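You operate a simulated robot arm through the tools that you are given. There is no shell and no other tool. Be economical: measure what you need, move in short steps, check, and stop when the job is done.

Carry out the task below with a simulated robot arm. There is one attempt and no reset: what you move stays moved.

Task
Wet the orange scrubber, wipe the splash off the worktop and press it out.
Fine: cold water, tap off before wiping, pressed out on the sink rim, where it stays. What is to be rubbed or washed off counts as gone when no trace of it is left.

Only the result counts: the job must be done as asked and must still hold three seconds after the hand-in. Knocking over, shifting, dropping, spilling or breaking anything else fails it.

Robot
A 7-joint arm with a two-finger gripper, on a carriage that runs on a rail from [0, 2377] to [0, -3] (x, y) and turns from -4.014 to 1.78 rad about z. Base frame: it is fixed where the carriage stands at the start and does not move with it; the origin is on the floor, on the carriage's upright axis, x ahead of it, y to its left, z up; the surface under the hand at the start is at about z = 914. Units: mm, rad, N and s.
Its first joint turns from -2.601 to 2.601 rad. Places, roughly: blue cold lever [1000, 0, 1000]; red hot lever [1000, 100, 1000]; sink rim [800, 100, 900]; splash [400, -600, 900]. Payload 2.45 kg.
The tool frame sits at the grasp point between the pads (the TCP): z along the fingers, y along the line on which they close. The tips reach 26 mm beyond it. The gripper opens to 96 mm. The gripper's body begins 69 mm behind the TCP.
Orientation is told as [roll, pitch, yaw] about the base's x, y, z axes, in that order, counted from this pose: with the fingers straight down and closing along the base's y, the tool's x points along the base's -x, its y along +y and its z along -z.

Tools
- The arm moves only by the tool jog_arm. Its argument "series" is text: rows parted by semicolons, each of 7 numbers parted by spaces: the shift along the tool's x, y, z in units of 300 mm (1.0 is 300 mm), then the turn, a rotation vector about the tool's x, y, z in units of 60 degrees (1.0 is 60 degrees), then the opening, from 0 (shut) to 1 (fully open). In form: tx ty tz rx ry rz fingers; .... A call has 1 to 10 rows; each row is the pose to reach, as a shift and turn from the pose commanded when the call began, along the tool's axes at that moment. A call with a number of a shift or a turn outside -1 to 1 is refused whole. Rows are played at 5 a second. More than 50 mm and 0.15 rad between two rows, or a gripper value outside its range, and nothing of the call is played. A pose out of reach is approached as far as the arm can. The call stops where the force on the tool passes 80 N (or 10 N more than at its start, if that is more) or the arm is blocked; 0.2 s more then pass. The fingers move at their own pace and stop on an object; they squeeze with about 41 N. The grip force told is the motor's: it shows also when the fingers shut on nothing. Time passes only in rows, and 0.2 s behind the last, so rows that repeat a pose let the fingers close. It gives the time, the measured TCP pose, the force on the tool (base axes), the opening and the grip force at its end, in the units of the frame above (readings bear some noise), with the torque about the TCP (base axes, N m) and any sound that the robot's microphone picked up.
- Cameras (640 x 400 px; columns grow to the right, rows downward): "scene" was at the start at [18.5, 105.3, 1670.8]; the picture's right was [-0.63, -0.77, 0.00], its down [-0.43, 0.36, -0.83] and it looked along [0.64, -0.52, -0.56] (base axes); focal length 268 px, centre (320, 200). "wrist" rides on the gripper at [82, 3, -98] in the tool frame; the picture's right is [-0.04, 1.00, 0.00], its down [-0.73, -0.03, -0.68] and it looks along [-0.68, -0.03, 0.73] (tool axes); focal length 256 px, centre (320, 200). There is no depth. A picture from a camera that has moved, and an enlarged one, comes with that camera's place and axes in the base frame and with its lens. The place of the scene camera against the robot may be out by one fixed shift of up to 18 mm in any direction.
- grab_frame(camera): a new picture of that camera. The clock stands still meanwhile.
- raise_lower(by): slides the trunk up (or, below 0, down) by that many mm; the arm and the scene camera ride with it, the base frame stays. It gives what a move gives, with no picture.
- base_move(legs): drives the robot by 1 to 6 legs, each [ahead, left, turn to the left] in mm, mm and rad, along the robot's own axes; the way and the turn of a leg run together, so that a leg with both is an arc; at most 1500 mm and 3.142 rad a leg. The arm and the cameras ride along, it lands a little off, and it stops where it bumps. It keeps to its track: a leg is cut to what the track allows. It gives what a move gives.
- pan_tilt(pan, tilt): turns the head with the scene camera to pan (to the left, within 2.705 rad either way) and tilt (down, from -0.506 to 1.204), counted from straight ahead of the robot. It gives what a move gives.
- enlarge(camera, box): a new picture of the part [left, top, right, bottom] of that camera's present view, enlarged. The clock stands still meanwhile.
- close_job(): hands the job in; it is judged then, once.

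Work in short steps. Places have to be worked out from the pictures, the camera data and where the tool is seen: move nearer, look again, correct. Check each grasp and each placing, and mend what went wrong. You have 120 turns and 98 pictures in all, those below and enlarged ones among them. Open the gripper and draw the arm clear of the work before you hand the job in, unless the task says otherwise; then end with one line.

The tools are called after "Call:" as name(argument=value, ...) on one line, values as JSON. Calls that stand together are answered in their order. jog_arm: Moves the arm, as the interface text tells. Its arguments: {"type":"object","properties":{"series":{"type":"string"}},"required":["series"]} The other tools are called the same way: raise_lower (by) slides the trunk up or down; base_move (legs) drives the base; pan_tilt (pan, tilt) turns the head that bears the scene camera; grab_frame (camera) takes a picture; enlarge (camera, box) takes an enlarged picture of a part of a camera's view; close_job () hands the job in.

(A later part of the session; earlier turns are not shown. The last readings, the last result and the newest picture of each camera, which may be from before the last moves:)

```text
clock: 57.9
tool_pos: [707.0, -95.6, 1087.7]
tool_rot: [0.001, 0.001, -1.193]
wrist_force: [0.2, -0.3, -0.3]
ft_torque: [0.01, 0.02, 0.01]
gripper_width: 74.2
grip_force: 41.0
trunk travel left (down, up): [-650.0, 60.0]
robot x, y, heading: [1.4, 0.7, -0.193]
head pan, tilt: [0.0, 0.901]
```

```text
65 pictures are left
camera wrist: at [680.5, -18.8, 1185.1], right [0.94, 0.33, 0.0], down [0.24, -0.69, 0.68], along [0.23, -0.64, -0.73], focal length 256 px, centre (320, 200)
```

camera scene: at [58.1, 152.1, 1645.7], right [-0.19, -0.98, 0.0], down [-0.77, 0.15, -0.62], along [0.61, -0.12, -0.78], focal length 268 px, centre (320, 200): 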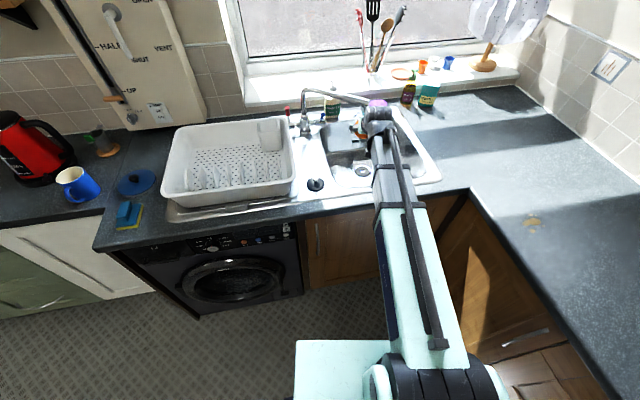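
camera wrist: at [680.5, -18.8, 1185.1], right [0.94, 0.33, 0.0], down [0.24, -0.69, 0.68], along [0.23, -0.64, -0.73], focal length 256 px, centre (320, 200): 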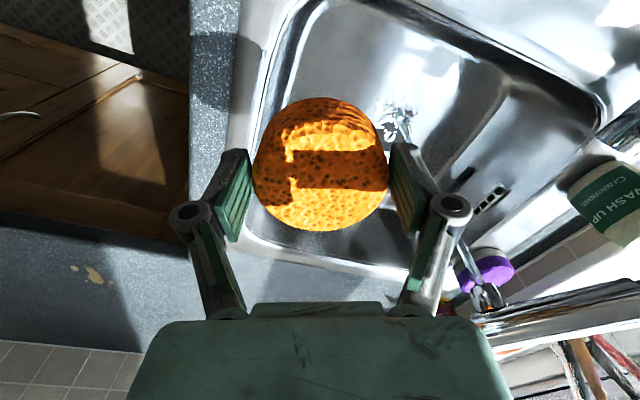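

I move above the parking spot at about (805,35), still high, and look down.

Call:
jog_arm(series="0.071 0.116 0 0 0 0 0.3; 0.142 0.232 0 0 0 0 0.3; 0.214 0.349 0 0 0 0 0.3; 0.285 0.465 0 0 0 0 0.3")

Call:
grab_frame(camera="wrist")

Call:
enlarge(camera="scene", box=[240, 80, 480, 230])

```text
clock: 58.9
tool_pos: [806.1, 36.2, 1087.7]
tool_rot: [0.0, 0.0, -1.192]
wrist_force: [0.1, 0.0, -0.1]
ft_torque: [-0.02, -0.01, 0.02]
gripper_width: 74.1
grip_force: 41.5
trunk travel left (down, up): [-650.0, 60.0]
robot x, y, heading: [-0.4, -1.0, -0.197]
head pan, tilt: [0.0, 0.901]
```

```text
64 pictures are left
camera wrist: at [778.6, 112.4, 1185.5], right [0.94, 0.33, 0.0], down [0.25, -0.69, 0.68], along [0.23, -0.64, -0.73], focal length 256 px, centre (320, 200)
```

wrist: 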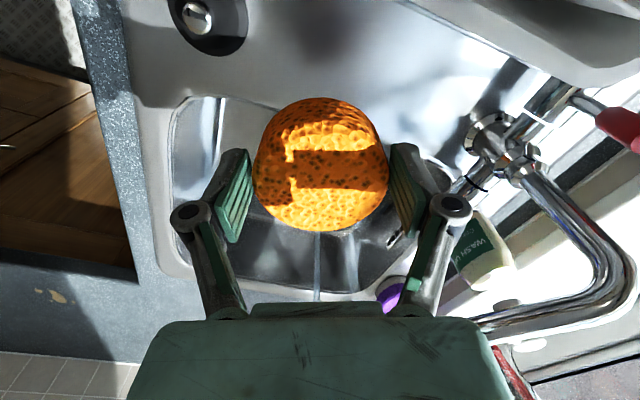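

```text
2.67 times, centred on (360, 155) of scene
camera zoom: at [58.1, 152.3, 1645.7], right [-0.19, -0.98, 0.0], down [-0.77, 0.15, -0.62], along [0.61, -0.12, -0.78], focal length 714 px, centre (213, 320)
```

zoom: 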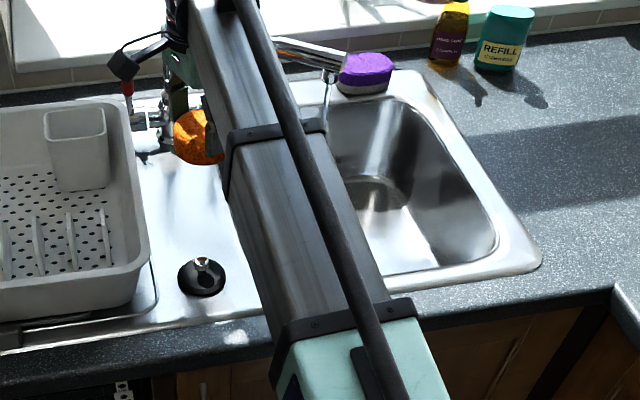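

From this view the bowl's left edge is near y≈5 and the rack edge near y≈108, so I centre the parking spot at y≈52 and lower the scrubber slowly.

Call:
jog_arm(series="0.05 0.02 0.13 0 0 0 0.3; 0.05 0.02 0.27 0 0 0 0.3; 0.05 0.02 0.38 0 0 0 0.3; 0.05 0.02 0.415 0 0 0 0.3; 0.05 0.02 0.415 0 0 0 0.3")

Call:
grab_frame(camera="wrist")

```text
clock: 60.1
tool_pos: [805.3, 51.0, 962.0]
tool_rot: [0.0, -0.001, -1.19]
wrist_force: [0.2, -0.6, -0.3]
ft_torque: [-0.01, 0.02, 0.03]
gripper_width: 74.1
grip_force: 41.1
trunk travel left (down, up): [-650.0, 60.0]
robot x, y, heading: [-2.0, -1.3, -0.193]
head pan, tilt: [0.0, 0.901]
```

```text
62 pictures are left
camera wrist: at [777.9, 128.2, 1060.4], right [0.94, 0.33, 0.0], down [0.25, -0.69, 0.68], along [0.23, -0.64, -0.73], focal length 256 px, centre (320, 200)
```

wrist: 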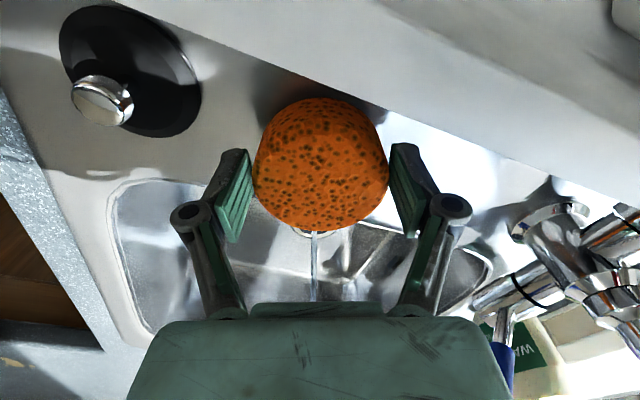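

The rack's foot is at about y=84, so the scrubber nearly touches it. I shift 9 mm toward the bowl and go down until contact.

Call:
jog_arm(series="-0.028 -0.011 0 0 0 0 0.3; -0.028 -0.011 0.008 0 0 0 0.3; -0.028 -0.011 0.016 0 0 0 0.3; -0.028 -0.011 0.022 0 0 0 0.3")

```text
clock: 61.1
tool_pos: [806.1, 43.0, 958.4]
tool_rot: [0.002, -0.001, -1.189]
wrist_force: [2.2, 1.5, 22.6]
ft_torque: [-0.19, 0.09, 0.0]
gripper_width: 74.4
grip_force: 41.4
trunk travel left (down, up): [-650.0, 60.0]
robot x, y, heading: [-2.8, -0.5, -0.196]
head pan, tilt: [0.0, 0.901]
```

It rests on the strip with about 22 N of contact at z≈958. I open the fingers and rise straight up.

Call:
jog_arm(series="0 0 -0.004 0 0 0 0.85; 0 0 -0.004 0 0 0 1; 0 0 -0.004 0 0 0 1; 0 0 -0.1 0 0 0 1; 0 0 -0.25 0 0 0 1; 0 0 -0.4 0 0 0 1; 0 0 -0.55 0 0 0 0.8")

Call:
grab_frame(camera="wrist")

```text
clock: 62.7
tool_pos: [805.6, 41.7, 1121.6]
tool_rot: [0.0, 0.0, -1.191]
wrist_force: [-0.2, -0.4, 0.3]
ft_torque: [-0.04, 0.0, 0.0]
gripper_width: 77.0
grip_force: 0.1
trunk travel left (down, up): [-650.0, 60.0]
robot x, y, heading: [1.6, 1.0, -0.195]
head pan, tilt: [0.0, 0.901]
```

```text
61 pictures are left
camera wrist: at [778.2, 119.0, 1219.2], right [0.94, 0.33, 0.0], down [0.25, -0.69, 0.68], along [0.23, -0.64, -0.73], focal length 256 px, centre (320, 200)
```

wrist: 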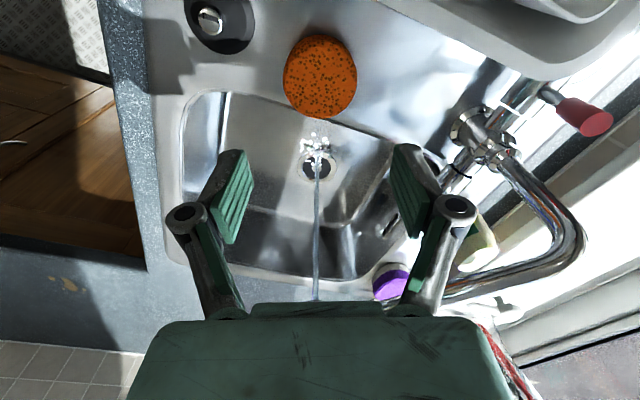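

The scrubber sits on the strip, clear of the rack. Now for the tap: I turn the tool back to the lever-approach orientation and go to the standoff.

Call:
jog_arm(series="0 0 0 0 0 -0.136 0.6; 0 0 0 0 0 -0.272 0.6; 0 0 0 0 0 -0.408 0.55; 0 0 0 0 0 -0.545 0.55")

Call:
jog_arm(series="0 0 0 0 -0.125 0 0.55; 0 0 0 0 -0.25 0 0.55; 0 0 0 0 -0.375 0 0.55; 0 0 0 0 -0.5 0 0.55; 0 0 0 0 -0.625 0 0.55; 0 0 0 0 -0.75 0 0.55; 0 0 0 0 -0.875 0 0.55; 0 0 0 0 -1 0 0.55")

Call:
jog_arm(series="0.012 0.061 0.082 0 0 0 0.55; 0.024 0.122 0.165 0 0 0 0.55")

Call:
grab_frame(camera="wrist")

```text
clock: 63.7
tool_pos: [805.3, 41.7, 1122.0]
tool_rot: [0.0, 0.001, -0.616]
wrist_force: [1.0, -0.8, -0.4]
ft_torque: [0.0, -0.01, 0.03]
gripper_width: 52.5
grip_force: 0.0
trunk travel left (down, up): [-650.0, 60.0]
robot x, y, heading: [2.8, 2.3, -0.194]
head pan, tilt: [0.0, 0.901]
```

```text
clock: 65.5
tool_pos: [805.3, 43.2, 1121.4]
tool_rot: [0.001, -1.05, -0.617]
wrist_force: [0.3, 0.0, 1.4]
ft_torque: [-0.03, 0.01, 0.0]
gripper_width: 52.9
grip_force: 0.1
trunk travel left (down, up): [-650.0, 60.0]
robot x, y, heading: [0.4, -2.6, -0.192]
head pan, tilt: [0.0, 0.901]
```

```text
clock: 66.1
tool_pos: [858.9, 51.3, 1089.3]
tool_rot: [0.001, -1.048, -0.621]
wrist_force: [-0.7, -0.7, -0.7]
ft_torque: [-0.02, -0.04, -0.01]
gripper_width: 52.8
grip_force: 0.0
trunk travel left (down, up): [-650.0, 60.0]
robot x, y, heading: [-0.8, -2.4, -0.198]
head pan, tilt: [0.0, 0.901]
```

```text
60 pictures are left
camera wrist: at [759.0, 125.4, 1067.8], right [0.6, 0.8, 0.03], down [-0.2, 0.1, 0.97], along [0.78, -0.59, 0.22], focal length 256 px, centre (320, 200)
```

wrist: 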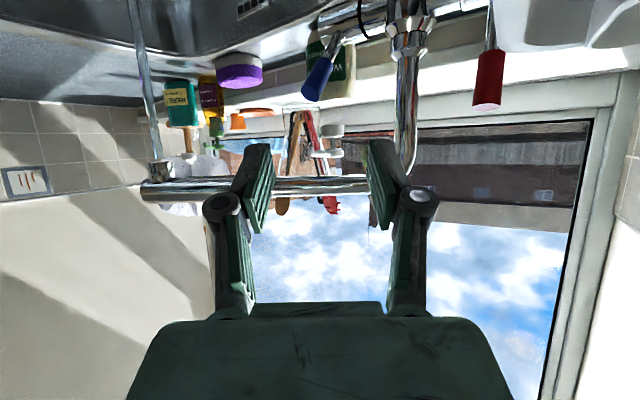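

The tilted knob's middle is at about (969,-29,1012), on the tool axis about 154 mm ahead. I advance and close on it.

Call:
jog_arm(series="0 -0.002 0.13 0 0 0 0.55; 0 -0.004 0.26 0 0 0 0.55; -0.003 -0.006 0.39 0 0 0 0.55; -0.005 -0.008 0.514 0 0 0 0.55; -0.005 -0.008 0.514 0 0 0 0.55")

Call:
grab_frame(camera="wrist")

```text
clock: 67.3
tool_pos: [967.7, -30.1, 1014.6]
tool_rot: [0.001, -1.048, -0.62]
wrist_force: [0.0, 0.2, 0.5]
ft_torque: [0.0, -0.01, -0.02]
gripper_width: 52.6
grip_force: 0.0
trunk travel left (down, up): [-650.0, 60.0]
robot x, y, heading: [-2.2, -3.8, -0.195]
head pan, tilt: [0.0, 0.901]
```

```text
59 pictures are left
camera wrist: at [866.8, 45.1, 992.0], right [0.6, 0.8, 0.03], down [-0.2, 0.1, 0.97], along [0.78, -0.59, 0.22], focal length 256 px, centre (320, 200)
```

wrist: 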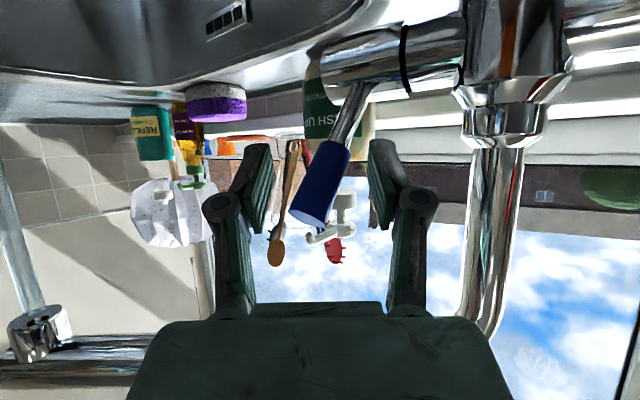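

The knob is between the fingers. I grip it and push it back along the arc to upright.

Call:
jog_arm(series="0 0 0 0 0 0 0.25; 0 0 0 0 0 0 0; 0 0 0 0 0 0 0; -0.016 0.015 0.015 0 0 0 0; -0.032 0.03 0.029 0 0 0 0; -0.048 0.045 0.044 0 0 0 0; -0.064 0.06 0.058 0 0 0 0; -0.08 0.074 0.073 0 0 0 0; -0.08 0.074 0.073 0 0 0 0")

Call:
grab_frame(camera="wrist")

```text
clock: 69.3
tool_pos: [1001.7, -37.8, 1026.0]
tool_rot: [-0.004, -1.048, -0.624]
wrist_force: [-14.3, -40.4, 9.6]
ft_torque: [0.27, 0.92, 0.97]
gripper_width: 18.4
grip_force: 41.0
trunk travel left (down, up): [-650.0, 60.0]
robot x, y, heading: [-1.0, -1.7, -0.195]
head pan, tilt: [0.0, 0.901]
```

```text
58 pictures are left
camera wrist: at [901.5, 37.7, 1004.8], right [0.6, 0.8, 0.03], down [-0.2, 0.11, 0.97], along [0.77, -0.59, 0.22], focal length 256 px, centre (320, 200)
```

wrist: 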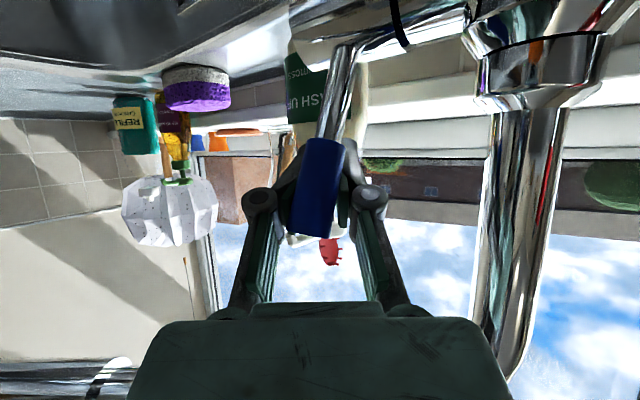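

The fingers partly slipped past the knob and the lever is not fully upright. I open, back off and look.

Call:
jog_arm(series="0 0 0 0 0 0 0.3; 0 0 0 0 0 0 0.55; 0 0 0 0 0 0 0.55; 0 0 -0.15 0 0 0 0.55; 0 0 -0.3 0 0 0 0.4; 0 0 -0.45 0 0 0 0.1; 0 0 -0.45 0 0 0 0")

Call:
grab_frame(camera="wrist")

```text
clock: 70.9
tool_pos: [910.5, 39.2, 1094.1]
tool_rot: [0.001, -1.046, -0.619]
wrist_force: [0.2, -0.6, 0.2]
ft_torque: [0.0, 0.0, 0.0]
gripper_width: 0.0
grip_force: 28.0
trunk travel left (down, up): [-650.0, 60.0]
robot x, y, heading: [0.6, 4.4, -0.196]
head pan, tilt: [0.0, 0.901]
```

```text
57 pictures are left
camera wrist: at [808.5, 113.9, 1071.4], right [0.6, 0.8, 0.03], down [-0.2, 0.1, 0.97], along [0.78, -0.59, 0.22], focal length 256 px, centre (320, 200)
```

wrist: 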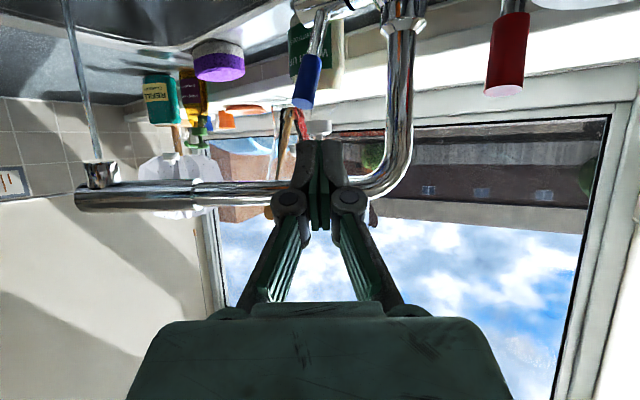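

The stream is thinner and the lever still leans about 15°. I turn the tool to point more squarely along x, with the fingers shut, so I can push the knob from the front.

Call:
jog_arm(series="0 0 0 -0.103 0 -0.06 0; 0 0 0 -0.206 0 -0.12 0; 0 0 0 -0.31 0 -0.18 0; 0 0 0 -0.413 0 -0.239 0")

Call:
jog_arm(series="0.074 -0.1 0.085 0 0 0 0; 0.148 -0.2 0.17 0 0 0 0")

Call:
grab_frame(camera="wrist")

```text
clock: 71.9
tool_pos: [910.0, 39.0, 1093.0]
tool_rot: [-0.002, -1.047, -0.117]
wrist_force: [-0.1, 0.1, -0.3]
ft_torque: [0.0, 0.02, -0.01]
gripper_width: 0.0
grip_force: 28.6
trunk travel left (down, up): [-650.0, 60.0]
robot x, y, heading: [4.4, -0.5, -0.195]
head pan, tilt: [0.0, 0.901]
```

```text
clock: 72.5
tool_pos: [924.5, -24.7, 1028.9]
tool_rot: [0.001, -1.048, -0.118]
wrist_force: [-0.3, -0.5, 0.6]
ft_torque: [0.03, -0.01, 0.02]
gripper_width: 0.1
grip_force: 28.8
trunk travel left (down, up): [-650.0, 60.0]
robot x, y, heading: [-0.3, -2.6, -0.197]
head pan, tilt: [0.0, 0.901]
```

```text
56 pictures are left
camera wrist: at [800.0, -6.6, 1006.4], right [0.14, 0.99, 0.03], down [-0.22, 0.0, 0.97], along [0.96, -0.14, 0.22], focal length 256 px, centre (320, 200)
```

wrist: 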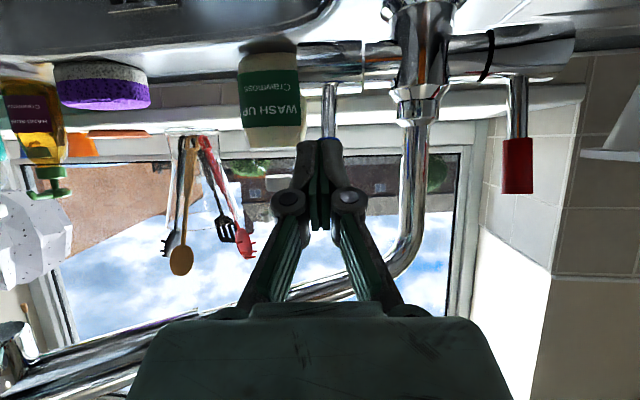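

The stem lines up with the shut fingertips. I push straight along +x in small steps.

Call:
jog_arm(series="-0.03 0.007 0.05 0 0 0 0; -0.042 0.01 0.072 0 0 0 0; -0.053 0.013 0.091 0 0 0 0; -0.063 0.015 0.108 0 0 0 0; -0.073 0.018 0.126 0 0 0 0; -0.073 0.018 0.126 0 0 0 0")

Call:
grab_frame(camera="wrist")

```text
clock: 73.9
tool_pos: [963.3, -23.9, 1029.3]
tool_rot: [-0.002, -1.043, -0.12]
wrist_force: [-33.6, 1.9, -6.3]
ft_torque: [-0.04, 0.23, -0.03]
gripper_width: 0.0
grip_force: 28.7
trunk travel left (down, up): [-650.0, 60.0]
robot x, y, heading: [-2.1, 0.3, -0.199]
head pan, tilt: [0.0, 0.901]
```

```text
55 pictures are left
camera wrist: at [838.9, -6.1, 1007.1], right [0.14, 0.99, 0.03], down [-0.22, 0.0, 0.98], along [0.97, -0.14, 0.22], focal length 256 px, centre (320, 200)
```

wrist: 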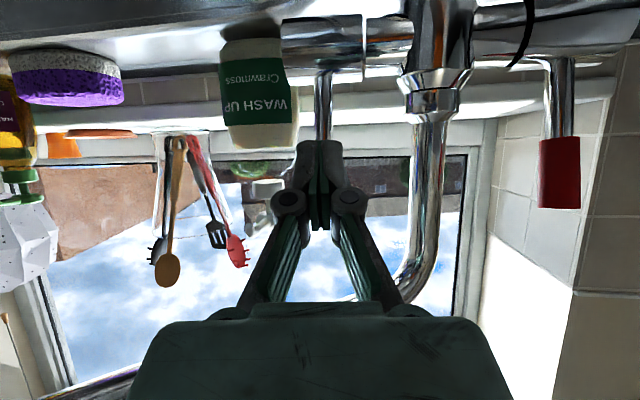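

The reaction is 34 N and the lever is nearly upright. I push a few millimetres more to reach the stop.

Call:
jog_arm(series="-0.007 0.001 0.012 0 0 0 0; -0.013 0.003 0.023 0 0 0 0; -0.013 0.003 0.023 0 0 0 0")

Call:
jog_arm(series="0.05 -0.012 -0.086 0 0 0 0; 0.1 -0.024 -0.172 0 0 0 0; 0.1 0.1 -0.3 0 0 0 0; 0.1 0.22 -0.4 0 0 0 0")

Call:
grab_frame(camera="wrist")

```text
clock: 74.6
tool_pos: [964.7, -25.5, 1024.5]
tool_rot: [-0.003, -1.026, -0.119]
wrist_force: [-28.6, 1.4, -1.4]
ft_torque: [0.01, 0.12, 0.0]
gripper_width: 0.1
grip_force: 28.4
trunk travel left (down, up): [-650.0, 60.0]
robot x, y, heading: [-0.3, -0.8, -0.193]
head pan, tilt: [0.0, 0.901]
stopped in row 3: the force on the tool passed its limit at 82 N (the readings are from after the stop); the commanded pose is now the measured one
```

```text
refused: row 3 steps farther than a row can; nothing moved
```

```text
54 pictures are left
camera wrist: at [839.3, -5.3, 1005.5], right [0.14, 0.99, 0.03], down [-0.2, 0.0, 0.98], along [0.97, -0.15, 0.2], focal length 256 px, centre (320, 200)
```

wrist: 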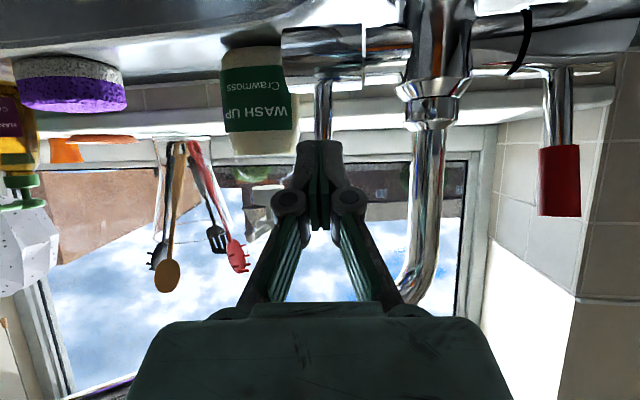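

It reached the stop, with the force limit hit at 82 N. I back off toward the robot and to the left, then look at the stream.

Call:
jog_arm(series="0.04 -0.01 -0.08 0 0 0 0; 0.06 0.06 -0.19 0 0 0 0; 0.06 0.15 -0.3 0 0 0 0; 0.03 0.22 -0.4 0 0 0 0")

Call:
grab_frame(camera="wrist")

Call:
enlarge(camera="scene", box=[240, 80, 480, 230])

```text
clock: 75.6
tool_pos: [871.0, 53.4, 1078.4]
tool_rot: [-0.005, -1.029, -0.118]
wrist_force: [0.2, 0.0, -0.3]
ft_torque: [0.03, -0.01, 0.02]
gripper_width: 0.0
grip_force: 28.3
trunk travel left (down, up): [-650.0, 60.0]
robot x, y, heading: [2.1, -2.1, -0.195]
head pan, tilt: [0.0, 0.901]
```

```text
53 pictures are left
camera wrist: at [745.7, 73.0, 1058.7], right [0.14, 0.99, 0.03], down [-0.21, 0.0, 0.98], along [0.97, -0.15, 0.2], focal length 256 px, centre (320, 200)
```

wrist: 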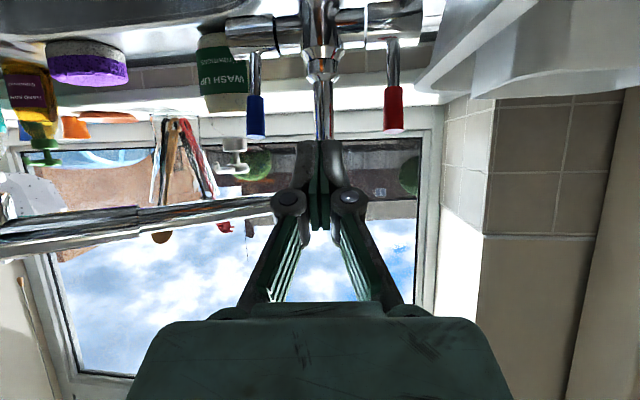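

```text
2.67 times, centred on (360, 155) of scene
camera zoom: at [57.7, 152.3, 1645.7], right [-0.19, -0.98, 0.0], down [-0.77, 0.15, -0.62], along [0.61, -0.12, -0.78], focal length 714 px, centre (213, 320)
```

zoom: 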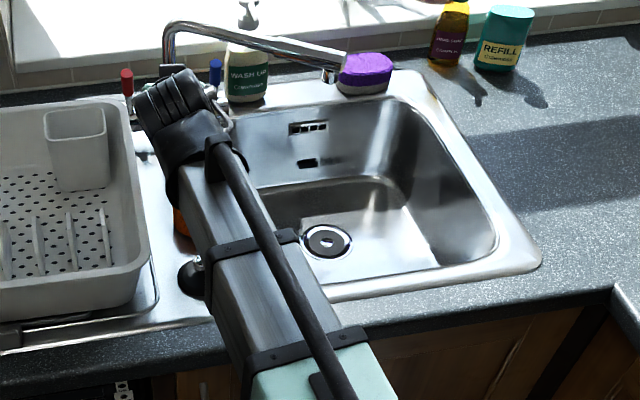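

The lever is upright and I see no stream. I check the nozzle closely.

Call:
enlarge(camera="scene", box=[330, 90, 394, 180])

```text
4.44 times, centred on (362, 135) of scene
camera zoom: at [57.7, 152.3, 1645.7], right [-0.19, -0.98, 0.0], down [-0.77, 0.15, -0.62], along [0.61, -0.12, -0.78], focal length 1191 px, centre (133, 489)
```

zoom: 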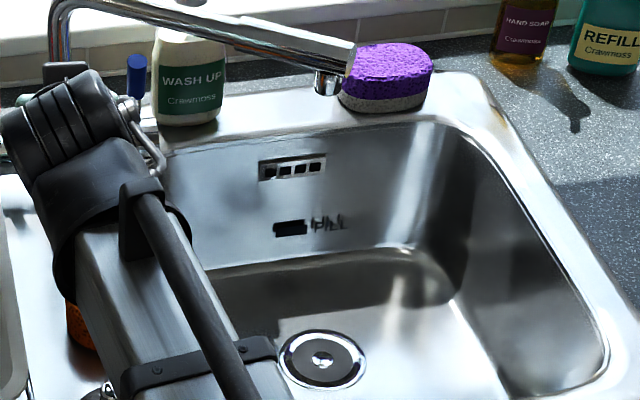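

The tap is fully off. I rise, bring the tool vertical again and turn it to the parking yaw to pick the scrubber back up.

Call:
jog_arm(series="-0.045 0 -0.122 0 0 0 0.3; -0.09 0 -0.243 0 0 0 0.6")

Call:
jog_arm(series="0 0 0 0 0.125 0 1; 0 0 0 0 0.25 0 1; 0 0 0 0 0.375 0 1; 0 0 0 0 0.5 0 1; 0 0 0 0 0.625 0 1; 0 0 0 0 0.75 0 1; 0 0 0 0 0.875 0 1; 0 0 0 0 0.983 0 1")

Call:
jog_arm(series="0 0 0 0 0 0.128 1; 0 0 0 0 0 0.256 1; 0 0 0 0 0 0.384 1; 0 0 0 0 0 0.512 1; 0 0 0 0 0 0.64 1; 0 0 0 0 0 0.768 1; 0 0 0 0 0 0.896 1; 0 0 0 0 0 1 1")

Call:
grab_frame(camera="wrist")

```text
clock: 76.2
tool_pos: [822.6, 59.8, 1137.9]
tool_rot: [-0.005, -1.029, -0.119]
wrist_force: [0.5, 0.4, -0.4]
ft_torque: [-0.02, -0.01, -0.05]
gripper_width: 57.9
grip_force: 0.1
trunk travel left (down, up): [-650.0, 60.0]
robot x, y, heading: [-1.0, 1.1, -0.198]
head pan, tilt: [0.0, 0.901]
```

```text
clock: 78.0
tool_pos: [823.8, 59.7, 1139.4]
tool_rot: [-0.003, 0.0, -0.121]
wrist_force: [-0.2, 0.8, -0.1]
ft_torque: [-0.01, -0.03, 0.0]
gripper_width: 95.9
grip_force: 0.1
trunk travel left (down, up): [-650.0, 60.0]
robot x, y, heading: [-2.3, 0.0, -0.2]
head pan, tilt: [0.0, 0.901]
```

```text
clock: 79.8
tool_pos: [823.1, 60.6, 1138.5]
tool_rot: [-0.003, -0.002, -1.175]
wrist_force: [-0.8, -0.3, 0.4]
ft_torque: [0.02, 0.03, -0.01]
gripper_width: 95.9
grip_force: 0.1
trunk travel left (down, up): [-650.0, 60.0]
robot x, y, heading: [2.8, -1.3, -0.195]
head pan, tilt: [0.0, 0.901]
```

```text
50 pictures are left
camera wrist: at [794.7, 136.9, 1236.2], right [0.94, 0.35, 0.0], down [0.26, -0.69, 0.68], along [0.24, -0.64, -0.73], focal length 256 px, centre (320, 200)
```

wrist: 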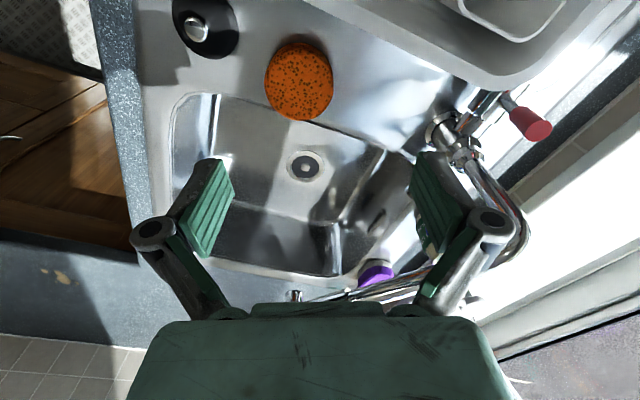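

The scrubber has not moved. I centre over its release pose, around (806,42), and descend partway to check.

Call:
jog_arm(series="-0.034 -0.075 0.1 0 0 0 1; -0.034 -0.075 0.25 0 0 0 1; -0.034 -0.075 0.4 0 0 0 1")

Call:
grab_frame(camera="wrist")

```text
clock: 80.6
tool_pos: [806.9, 40.9, 1019.5]
tool_rot: [0.0, 0.0, -1.171]
wrist_force: [0.1, -0.2, 0.0]
ft_torque: [-0.04, 0.0, -0.01]
gripper_width: 95.7
grip_force: 0.1
trunk travel left (down, up): [-650.0, 60.0]
robot x, y, heading: [-1.9, -0.5, -0.197]
head pan, tilt: [0.0, 0.901]
```

```text
49 pictures are left
camera wrist: at [778.1, 118.3, 1116.8], right [0.94, 0.35, 0.0], down [0.26, -0.69, 0.68], along [0.24, -0.64, -0.73], focal length 256 px, centre (320, 200)
```

wrist: 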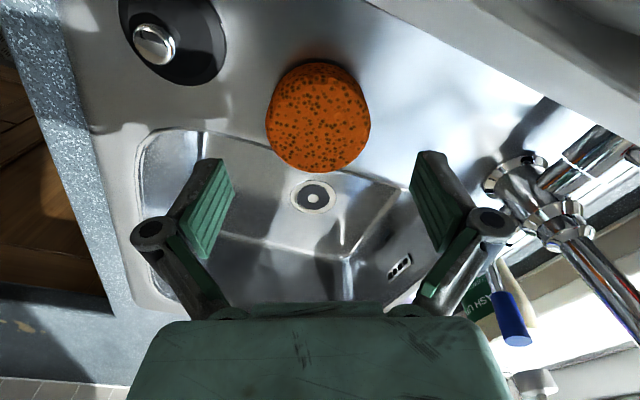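

It is centred. I descend to the grasp height, close and lift.

Call:
jog_arm(series="0 0 0.1 0 0 0 1; 0 0 0.2 0 0 0 1; 0 0 0.2 0 0 0 0.7; 0 0 0.2 0 0 0 0.5; 0 0 0.2 0 0 0 0.3; 0 0 0.2 0 0 0 0.3; 0 0 0.1 0 0 0 0.3; 0 0 -0.05 0 0 0 0.3; 0 0 -0.2 0 0 0 0.3; 0 0 -0.35 0 0 0 0.3")

Call:
grab_frame(camera="wrist")

```text
clock: 82.8
tool_pos: [805.5, 42.2, 1123.6]
tool_rot: [-0.002, -0.003, -1.169]
wrist_force: [0.2, -0.4, -0.5]
ft_torque: [0.01, 0.0, 0.01]
gripper_width: 74.5
grip_force: 41.1
trunk travel left (down, up): [-650.0, 60.0]
robot x, y, heading: [2.2, -2.1, -0.196]
head pan, tilt: [0.0, 0.901]
```

```text
48 pictures are left
camera wrist: at [777.2, 118.6, 1221.3], right [0.94, 0.35, 0.0], down [0.26, -0.69, 0.68], along [0.24, -0.64, -0.73], focal length 256 px, centre (320, 200)
```

wrist: 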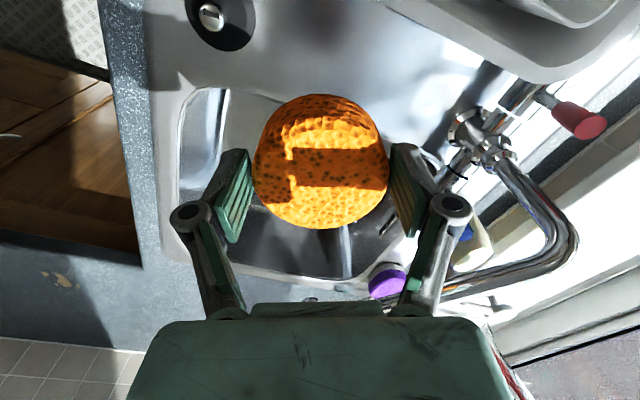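

I have it again, at 74.5 mm. I retract to a radius of about 727 mm, which clears the spout, and swing the robot over to the splash.

Call:
jog_arm(series="0.052 -0.123 0 0 0 0 0.3; 0.104 -0.246 0 0 0 0 0.3")

Call:
base_move(legs=[[0, 0, -1.045]])

Call:
grab_frame(camera="wrist")

Call:
grab_frame(camera="scene")

```text
clock: 83.4
tool_pos: [723.9, 41.0, 1123.7]
tool_rot: [0.001, -0.003, -1.171]
wrist_force: [0.1, -0.3, -0.1]
ft_torque: [-0.04, 0.0, 0.02]
gripper_width: 74.4
grip_force: 40.9
trunk travel left (down, up): [-650.0, 60.0]
robot x, y, heading: [-1.5, 1.6, -0.199]
head pan, tilt: [0.0, 0.901]
```

```text
clock: 86.5
tool_pos: [400.7, -606.2, 1123.0]
tool_rot: [-0.002, -0.001, -2.214]
wrist_force: [0.8, -0.6, -0.9]
ft_torque: [0.01, -0.02, 0.03]
gripper_width: 74.2
grip_force: 40.8
trunk travel left (down, up): [-650.0, 60.0]
robot x, y, heading: [0.5, 5.7, -1.24]
head pan, tilt: [0.0, 0.901]
```

```text
47 pictures are left
camera wrist: at [452.5, -543.9, 1220.6], right [0.77, -0.63, 0.0], down [-0.46, -0.57, 0.68], along [-0.43, -0.53, -0.73], focal length 256 px, centre (320, 200)
```

wrist: 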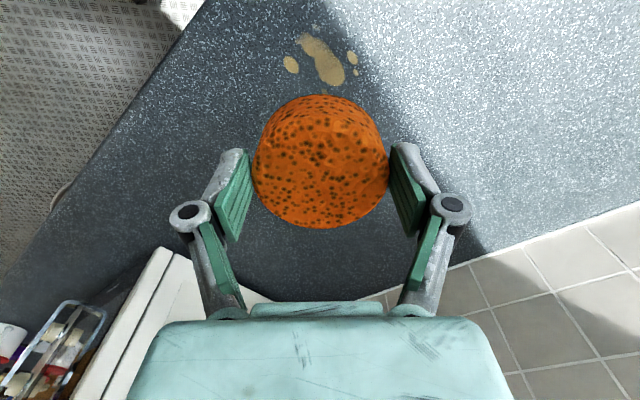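

```text
46 pictures are left
camera scene: at [165.7, 17.7, 1645.7], right [-0.95, -0.33, 0.0], down [-0.25, 0.74, -0.62], along [0.2, -0.59, -0.78], focal length 268 px, centre (320, 200)
```

scene: 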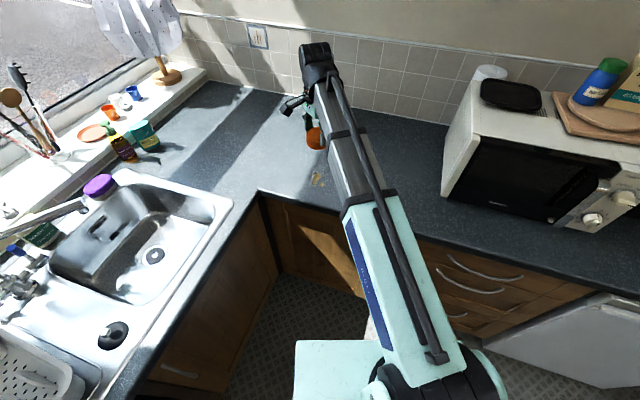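

The stain spans about x 372–436, y -575 to -640, directly below the scrubber. I lower it to light contact.

Call:
jog_arm(series="0 0 0.15 0 0 0 0.3; 0 0 0.3 0 0 0 0.3; 0 0 0.45 0 0 0 0.3; 0 0 0.527 0 0 0 0.3; 0 0 0.547 0 0 0 0.3; 0 0 0.556 0 0 0 0.3; 0 0 0.563 0 0 0 0.3")

```text
clock: 88.1
tool_pos: [399.9, -606.4, 956.2]
tool_rot: [0.002, -0.005, -2.215]
wrist_force: [0.6, -2.0, 16.2]
ft_torque: [0.0, 0.09, 0.02]
gripper_width: 74.5
grip_force: 41.1
trunk travel left (down, up): [-650.0, 60.0]
robot x, y, heading: [0.0, -0.3, -1.242]
head pan, tilt: [0.0, 0.901]
```

Contact is about 16 N. Now I rub in a zigzag over the stain.

Call:
jog_arm(series="0.02 -0.14 0.002 0 0 0 0.3; 0.11 -0.02 0.002 0 0 0 0.3; 0.18 0.073 0.002 0 0 0 0.3; 0.113 0.123 0.002 0 0 0 0.3; 0.023 0.003 0.002 0 0 0 0.3; -0.067 -0.117 0.002 0 0 0 0.3; -0.133 -0.067 0.002 0 0 0 0.3; -0.043 0.053 0.002 0 0 0 0.3; 0.047 0.173 0.002 0 0 0 0.3; -0.02 0.223 0.002 0 0 0 0.3")

Call:
grab_frame(camera="wrist")

```text
clock: 90.3
tool_pos: [451.7, -648.0, 955.0]
tool_rot: [0.004, 0.0, -2.212]
wrist_force: [0.9, 12.5, 17.3]
ft_torque: [0.23, 0.04, -0.02]
gripper_width: 74.5
grip_force: 41.1
trunk travel left (down, up): [-650.0, 60.0]
robot x, y, heading: [-0.2, 1.7, -1.243]
head pan, tilt: [0.0, 0.901]
```

```text
45 pictures are left
camera wrist: at [502.6, -584.7, 1053.1], right [0.78, -0.63, 0.0], down [-0.46, -0.57, 0.68], along [-0.43, -0.53, -0.73], focal length 256 px, centre (320, 200)
```

wrist: 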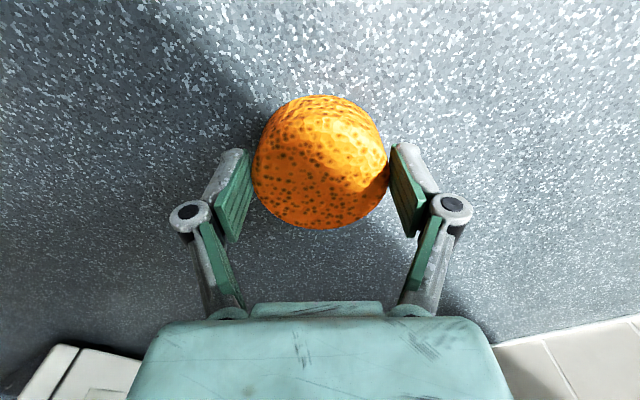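

No stain is visible at the uncovered spots. I make a second pass back over the whole patch to be thorough.

Call:
jog_arm(series="-0.09 -0.12 0 0 0 0 0.3; -0.18 -0.24 0 0 0 0 0.3; -0.113 -0.29 0 0 0 0 0.3; -0.023 -0.17 0 0 0 0 0.3; 0.067 -0.05 0 0 0 0 0.3; 0.133 -0.1 0 0 0 0 0.3; 0.043 -0.22 0 0 0 0 0.3; -0.047 -0.34 0 0 0 0 0.3; 0.02 -0.39 0 0 0 0 0.3; 0.11 -0.27 0 0 0 0 0.3")

Call:
jog_arm(series="0 0 -0.1 0 0 0 0.3; 0 0 -0.25 0 0 0 0.3; 0 0 -0.4 0 0 0 0.3; 0 0 -0.55 0 0 0 0.3")

Call:
grab_frame(camera="wrist")

Call:
enlarge(camera="scene", box=[240, 120, 400, 220])

```text
clock: 92.5
tool_pos: [398.3, -574.0, 953.9]
tool_rot: [-0.005, 0.0, -2.216]
wrist_force: [-15.6, 3.0, 23.2]
ft_torque: [-0.2, 0.77, -0.31]
gripper_width: 74.6
grip_force: 41.0
trunk travel left (down, up): [-650.0, 60.0]
robot x, y, heading: [-0.1, 1.2, -1.238]
head pan, tilt: [0.0, 0.901]
```

```text
clock: 93.5
tool_pos: [405.7, -576.6, 1120.1]
tool_rot: [-0.001, -0.002, -2.215]
wrist_force: [0.1, 0.0, 0.0]
ft_torque: [0.01, 0.0, 0.0]
gripper_width: 74.4
grip_force: 40.6
trunk travel left (down, up): [-650.0, 60.0]
robot x, y, heading: [2.6, -2.1, -1.241]
head pan, tilt: [0.0, 0.901]
```

```text
44 pictures are left
camera wrist: at [457.9, -512.6, 1217.1], right [0.77, -0.63, 0.0], down [-0.46, -0.57, 0.68], along [-0.43, -0.53, -0.73], focal length 256 px, centre (320, 200)
```

wrist: 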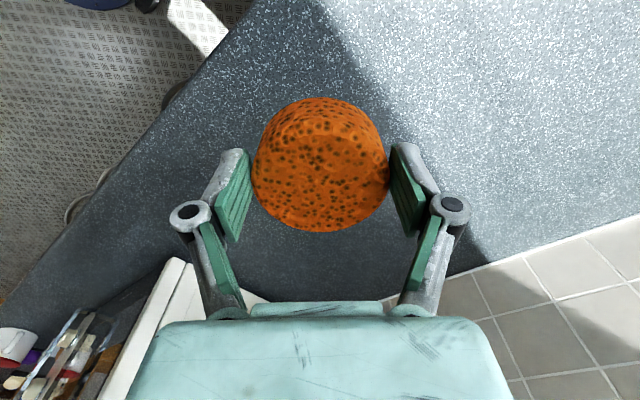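

```text
4.00 times, centred on (320, 170) of scene
camera zoom: at [165.6, 17.8, 1645.7], right [-0.95, -0.33, 0.0], down [-0.25, 0.74, -0.62], along [0.2, -0.59, -0.78], focal length 1072 px, centre (320, 320)
```

zoom: 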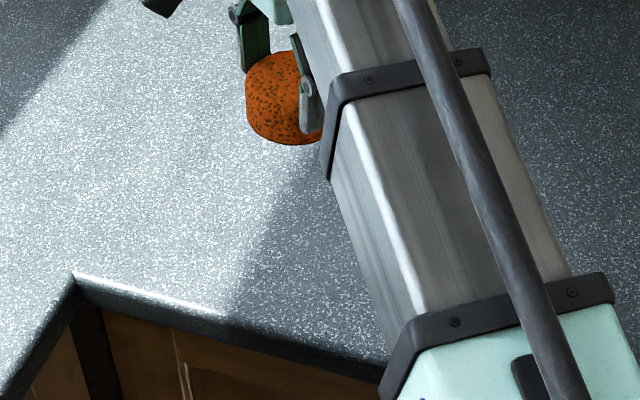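

What I can see is clean. I swing back toward the sink and use the freed view to check the whole patch before pressing.

Call:
base_move(legs=[[0, 0, 1.045]])

Call:
pan_tilt(pan=-0.75, tilt=0.9)

Call:
grab_frame(camera="scene")

```text
clock: 96.5
tool_pos: [702.3, 62.9, 1119.5]
tool_rot: [-0.001, -0.001, -1.169]
wrist_force: [-0.5, 0.7, -0.1]
ft_torque: [-0.01, -0.02, 0.01]
gripper_width: 74.3
grip_force: 40.9
trunk travel left (down, up): [-650.0, 60.0]
robot x, y, heading: [2.6, -0.8, -0.193]
head pan, tilt: [0.0, 0.901]
```

```text
clock: 97.6
tool_pos: [702.0, 63.5, 1118.8]
tool_rot: [-0.002, -0.004, -1.171]
wrist_force: [0.7, -1.0, 0.5]
ft_torque: [-0.02, -0.02, -0.01]
gripper_width: 74.2
grip_force: 40.9
trunk travel left (down, up): [-650.0, 60.0]
robot x, y, heading: [-1.9, -1.3, -0.196]
head pan, tilt: [-0.75, 0.901]
```

```text
42 pictures are left
camera scene: at [28.0, 105.7, 1645.7], right [-0.81, -0.59, 0.0], down [-0.46, 0.63, -0.62], along [0.36, -0.5, -0.78], focal length 268 px, centre (320, 200)
```

scene: 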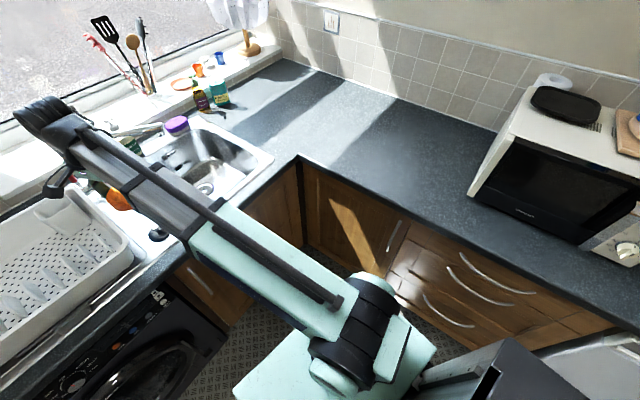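

Call:
enlarge(camera="scene", box=[310, 130, 400, 186])

```text
7.11 times, centred on (355, 158) of scene
camera zoom: at [28.0, 105.7, 1645.7], right [-0.81, -0.59, 0.0], down [-0.46, 0.63, -0.62], along [0.36, -0.5, -0.78], focal length 1905 px, centre (71, 499)
```

zoom: 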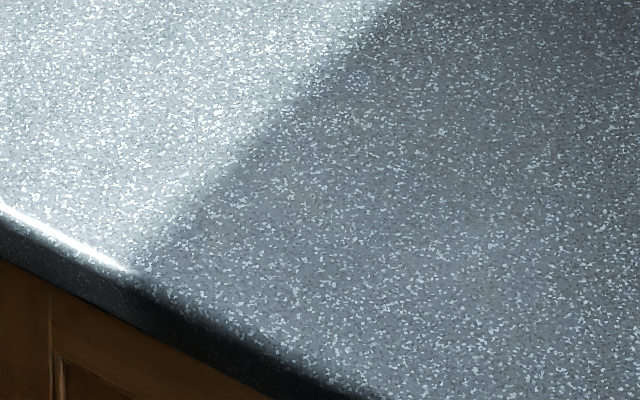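

The worktop patch is clean. I carry the scrubber back over the sink strip at (806,42) and lower it to just above the rim.

Call:
jog_arm(series="-0.067 0.097 0 0 0 0 0.3; -0.133 0.195 0 0 0 0 0.3; -0.2 0.292 0 0 0 0 0.3; -0.2 0.292 0.15 0 0 0 0.3; -0.2 0.292 0.3 0 0 0 0.3; -0.2 0.292 0.45 0 0 0 0.3; -0.2 0.292 0.515 0 0 0 0.3; -0.2 0.292 0.53 0 0 0 0.3")

Call:
grab_frame(camera="wrist")

```text
clock: 99.4
tool_pos: [806.6, 41.3, 959.5]
tool_rot: [-0.002, -0.001, -1.17]
wrist_force: [-0.1, -0.6, -0.6]
ft_torque: [-0.02, -0.03, 0.01]
gripper_width: 74.2
grip_force: 41.2
trunk travel left (down, up): [-650.0, 60.0]
robot x, y, heading: [-0.3, 4.9, -0.192]
head pan, tilt: [-0.75, 0.901]
```

```text
40 pictures are left
camera wrist: at [776.4, 117.6, 1057.0], right [0.94, 0.35, 0.0], down [0.26, -0.69, 0.68], along [0.24, -0.64, -0.73], focal length 256 px, centre (320, 200)
```

wrist: 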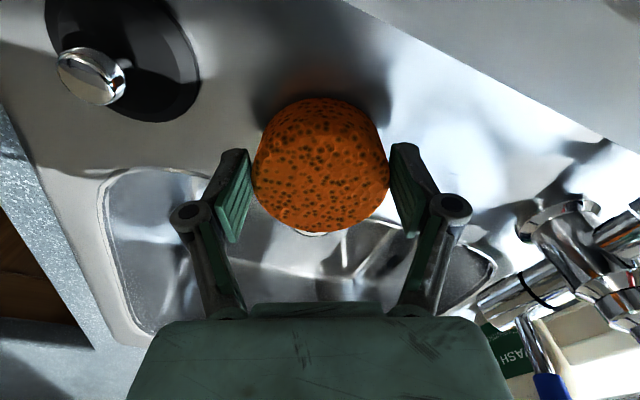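

It is at the rim, just short of contact. I press down in small steps and hold.

Call:
jog_arm(series="0 0 0.007 0 0 0 0.3; 0 0 0.013 0 0 0 0.3; 0 0 0.018 0 0 0 0.3; 0 0 0.022 0 0 0 0.3; 0 0 0.022 0 0 0 0.3; 0 0 0.022 0 0 0 0.3; 0 0 0.022 0 0 0 0.3; 0 0 0.022 0 0 0 0.3")

Call:
grab_frame(camera="wrist")

```text
clock: 101.2
tool_pos: [805.0, 41.6, 956.2]
tool_rot: [0.003, -0.004, -1.168]
wrist_force: [10.6, 0.0, 42.0]
ft_torque: [-0.17, -0.51, 0.03]
gripper_width: 74.4
grip_force: 41.3
trunk travel left (down, up): [-650.0, 60.0]
robot x, y, heading: [0.3, -0.8, -0.197]
head pan, tilt: [-0.75, 0.901]
```

```text
39 pictures are left
camera wrist: at [775.3, 117.8, 1053.4], right [0.94, 0.35, 0.0], down [0.26, -0.69, 0.68], along [0.24, -0.64, -0.73], focal length 256 px, centre (320, 200)
```

wrist: 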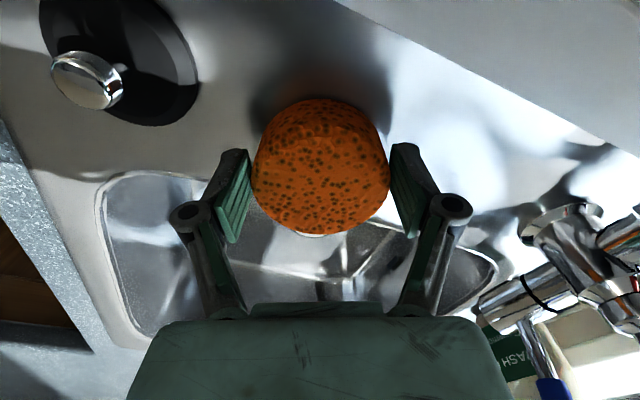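

It pressed at 42 N. I press harder once more while holding it, ease off, then release and rise a little.

Call:
jog_arm(series="0 0 0.004 0 0 0 0.3; 0 0 0.008 0 0 0 0.3; 0 0 0.008 0 0 0 0.3; 0 0 0.008 0 0 0 0.3; 0 0 0.008 0 0 0 0.3; 0 0 0.008 0 0 0 0.3; 0 0 0.008 0 0 0 0.3; 0 0 0.008 0 0 0 0.3")

Call:
jog_arm(series="0 0 -0.02 0 0 0 0.3; 0 0 -0.02 0 0 0 0.85; 0 0 -0.02 0 0 0 1; 0 0 -0.02 0 0 0 1; 0 0 -0.12 0 0 0 1; 0 0 -0.25 0 0 0 0.5; 0 0 -0.25 0 0 0 0; 0 0 -0.25 0 0 0 0; 0 0 -0.25 0 0 0 0")

Call:
grab_frame(camera="wrist")

```text
clock: 103.0
tool_pos: [803.6, 41.8, 953.0]
tool_rot: [-0.001, 0.0, -1.17]
wrist_force: [2.5, 0.7, 37.3]
ft_torque: [-0.14, -0.26, 0.0]
gripper_width: 74.4
grip_force: 40.7
trunk travel left (down, up): [-650.0, 60.0]
robot x, y, heading: [-0.3, -1.3, -0.195]
head pan, tilt: [-0.75, 0.901]
```

```text
clock: 105.0
tool_pos: [804.2, 41.2, 1026.6]
tool_rot: [-0.001, -0.002, -1.17]
wrist_force: [-0.4, -0.4, 0.5]
ft_torque: [0.02, -0.01, -0.02]
gripper_width: 0.0
grip_force: 28.5
trunk travel left (down, up): [-650.0, 60.0]
robot x, y, heading: [1.8, 2.0, -0.192]
head pan, tilt: [-0.75, 0.901]
```

```text
38 pictures are left
camera wrist: at [776.2, 118.1, 1123.4], right [0.94, 0.35, 0.0], down [0.26, -0.69, 0.68], along [0.24, -0.64, -0.73], focal length 256 px, centre (320, 200)
```

wrist: 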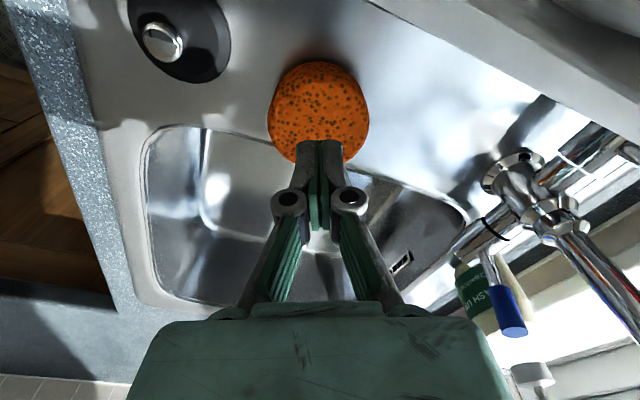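

The scrubber is upright in place and looks lighter. I now press it squarely from above with the shut fingers.

Call:
jog_arm(series="0 0 0.07 0 0 0 0; 0 0 0.14 0 0 0 0; 0 0 0.152 0 0 0 0; 0 0 0.16 0 0 0 0; 0 0 0.166 0 0 0 0; 0 0 0.172 0 0 0 0; 0 0 0.172 0 0 0 0")

```text
clock: 106.6
tool_pos: [805.2, 40.3, 976.5]
tool_rot: [0.003, -0.003, -1.171]
wrist_force: [2.0, 0.9, 16.9]
ft_torque: [0.01, -0.05, 0.01]
gripper_width: 5.7
grip_force: 28.5
trunk travel left (down, up): [-650.0, 60.0]
robot x, y, heading: [-5.7, 2.6, -0.193]
head pan, tilt: [-0.75, 0.901]
```

Contact is at 17 N. I press on to about 50–60 N and hold.

Call:
jog_arm(series="0 0 0.006 0 0 0 0; 0 0 0.012 0 0 0 0; 0 0 0.018 0 0 0 0; 0 0 0.022 0 0 0 0; 0 0 0.022 0 0 0 0; 0 0 0.022 0 0 0 0; 0 0 0.022 0 0 0 0; 0 0 0.022 0 0 0 0; 0 0 0.022 0 0 0 0; 0 0 0.022 0 0 0 0")

Call:
grab_frame(camera="wrist")

```text
clock: 108.2
tool_pos: [804.2, 42.4, 976.0]
tool_rot: [0.011, -0.007, -1.169]
wrist_force: [-6.4, -0.6, 36.0]
ft_torque: [0.06, 0.19, -0.03]
gripper_width: 6.0
grip_force: 28.8
trunk travel left (down, up): [-650.0, 60.0]
robot x, y, heading: [-1.3, 0.9, -0.19]
head pan, tilt: [-0.75, 0.901]
stopped in row 7: the force on the tool passed its limit at 80 N (the readings are from after the stop); the commanded pose is now the measured one
```

```text
37 pictures are left
camera wrist: at [774.2, 117.9, 1072.9], right [0.94, 0.35, 0.01], down [0.25, -0.69, 0.68], along [0.25, -0.64, -0.73], focal length 256 px, centre (320, 200)
```

wrist: 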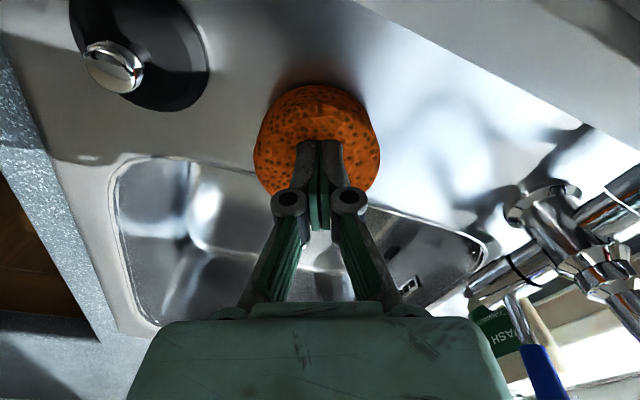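

It was pressed with up to 80 N and bulged visibly. I rise, open the gripper and draw the arm clear.

Call:
jog_arm(series="0 0 -0.03 0 0 0 0; 0 0 -0.1 0 0 0 0; 0 0 -0.22 0 0 0 0.3; 0 0 -0.36 0 0 0 0.7; 0 0 -0.5 0 0 0 1; 0 0 -0.6 0 0 0 1")

Call:
grab_frame(camera="wrist")

```text
clock: 109.6
tool_pos: [806.0, 41.4, 1151.0]
tool_rot: [0.009, -0.005, -1.17]
wrist_force: [-1.0, 0.1, 0.2]
ft_torque: [-0.01, -0.02, 0.03]
gripper_width: 96.0
grip_force: 0.1
trunk travel left (down, up): [-650.0, 60.0]
robot x, y, heading: [-1.0, -1.7, -0.191]
head pan, tilt: [-0.75, 0.901]
```

```text
36 pictures are left
camera wrist: at [776.4, 118.4, 1248.2], right [0.94, 0.35, 0.01], down [0.25, -0.69, 0.68], along [0.25, -0.64, -0.73], focal length 256 px, centre (320, 200)
```

wrist: 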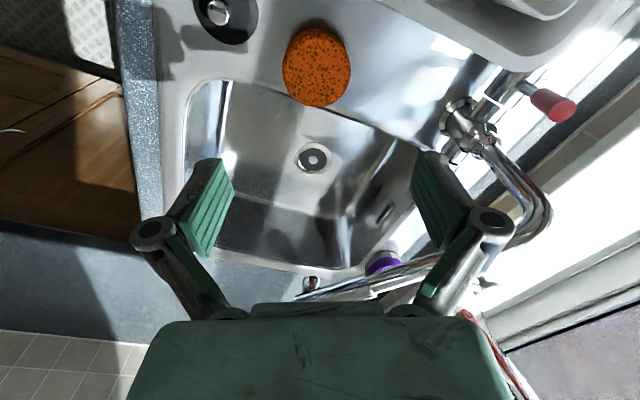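

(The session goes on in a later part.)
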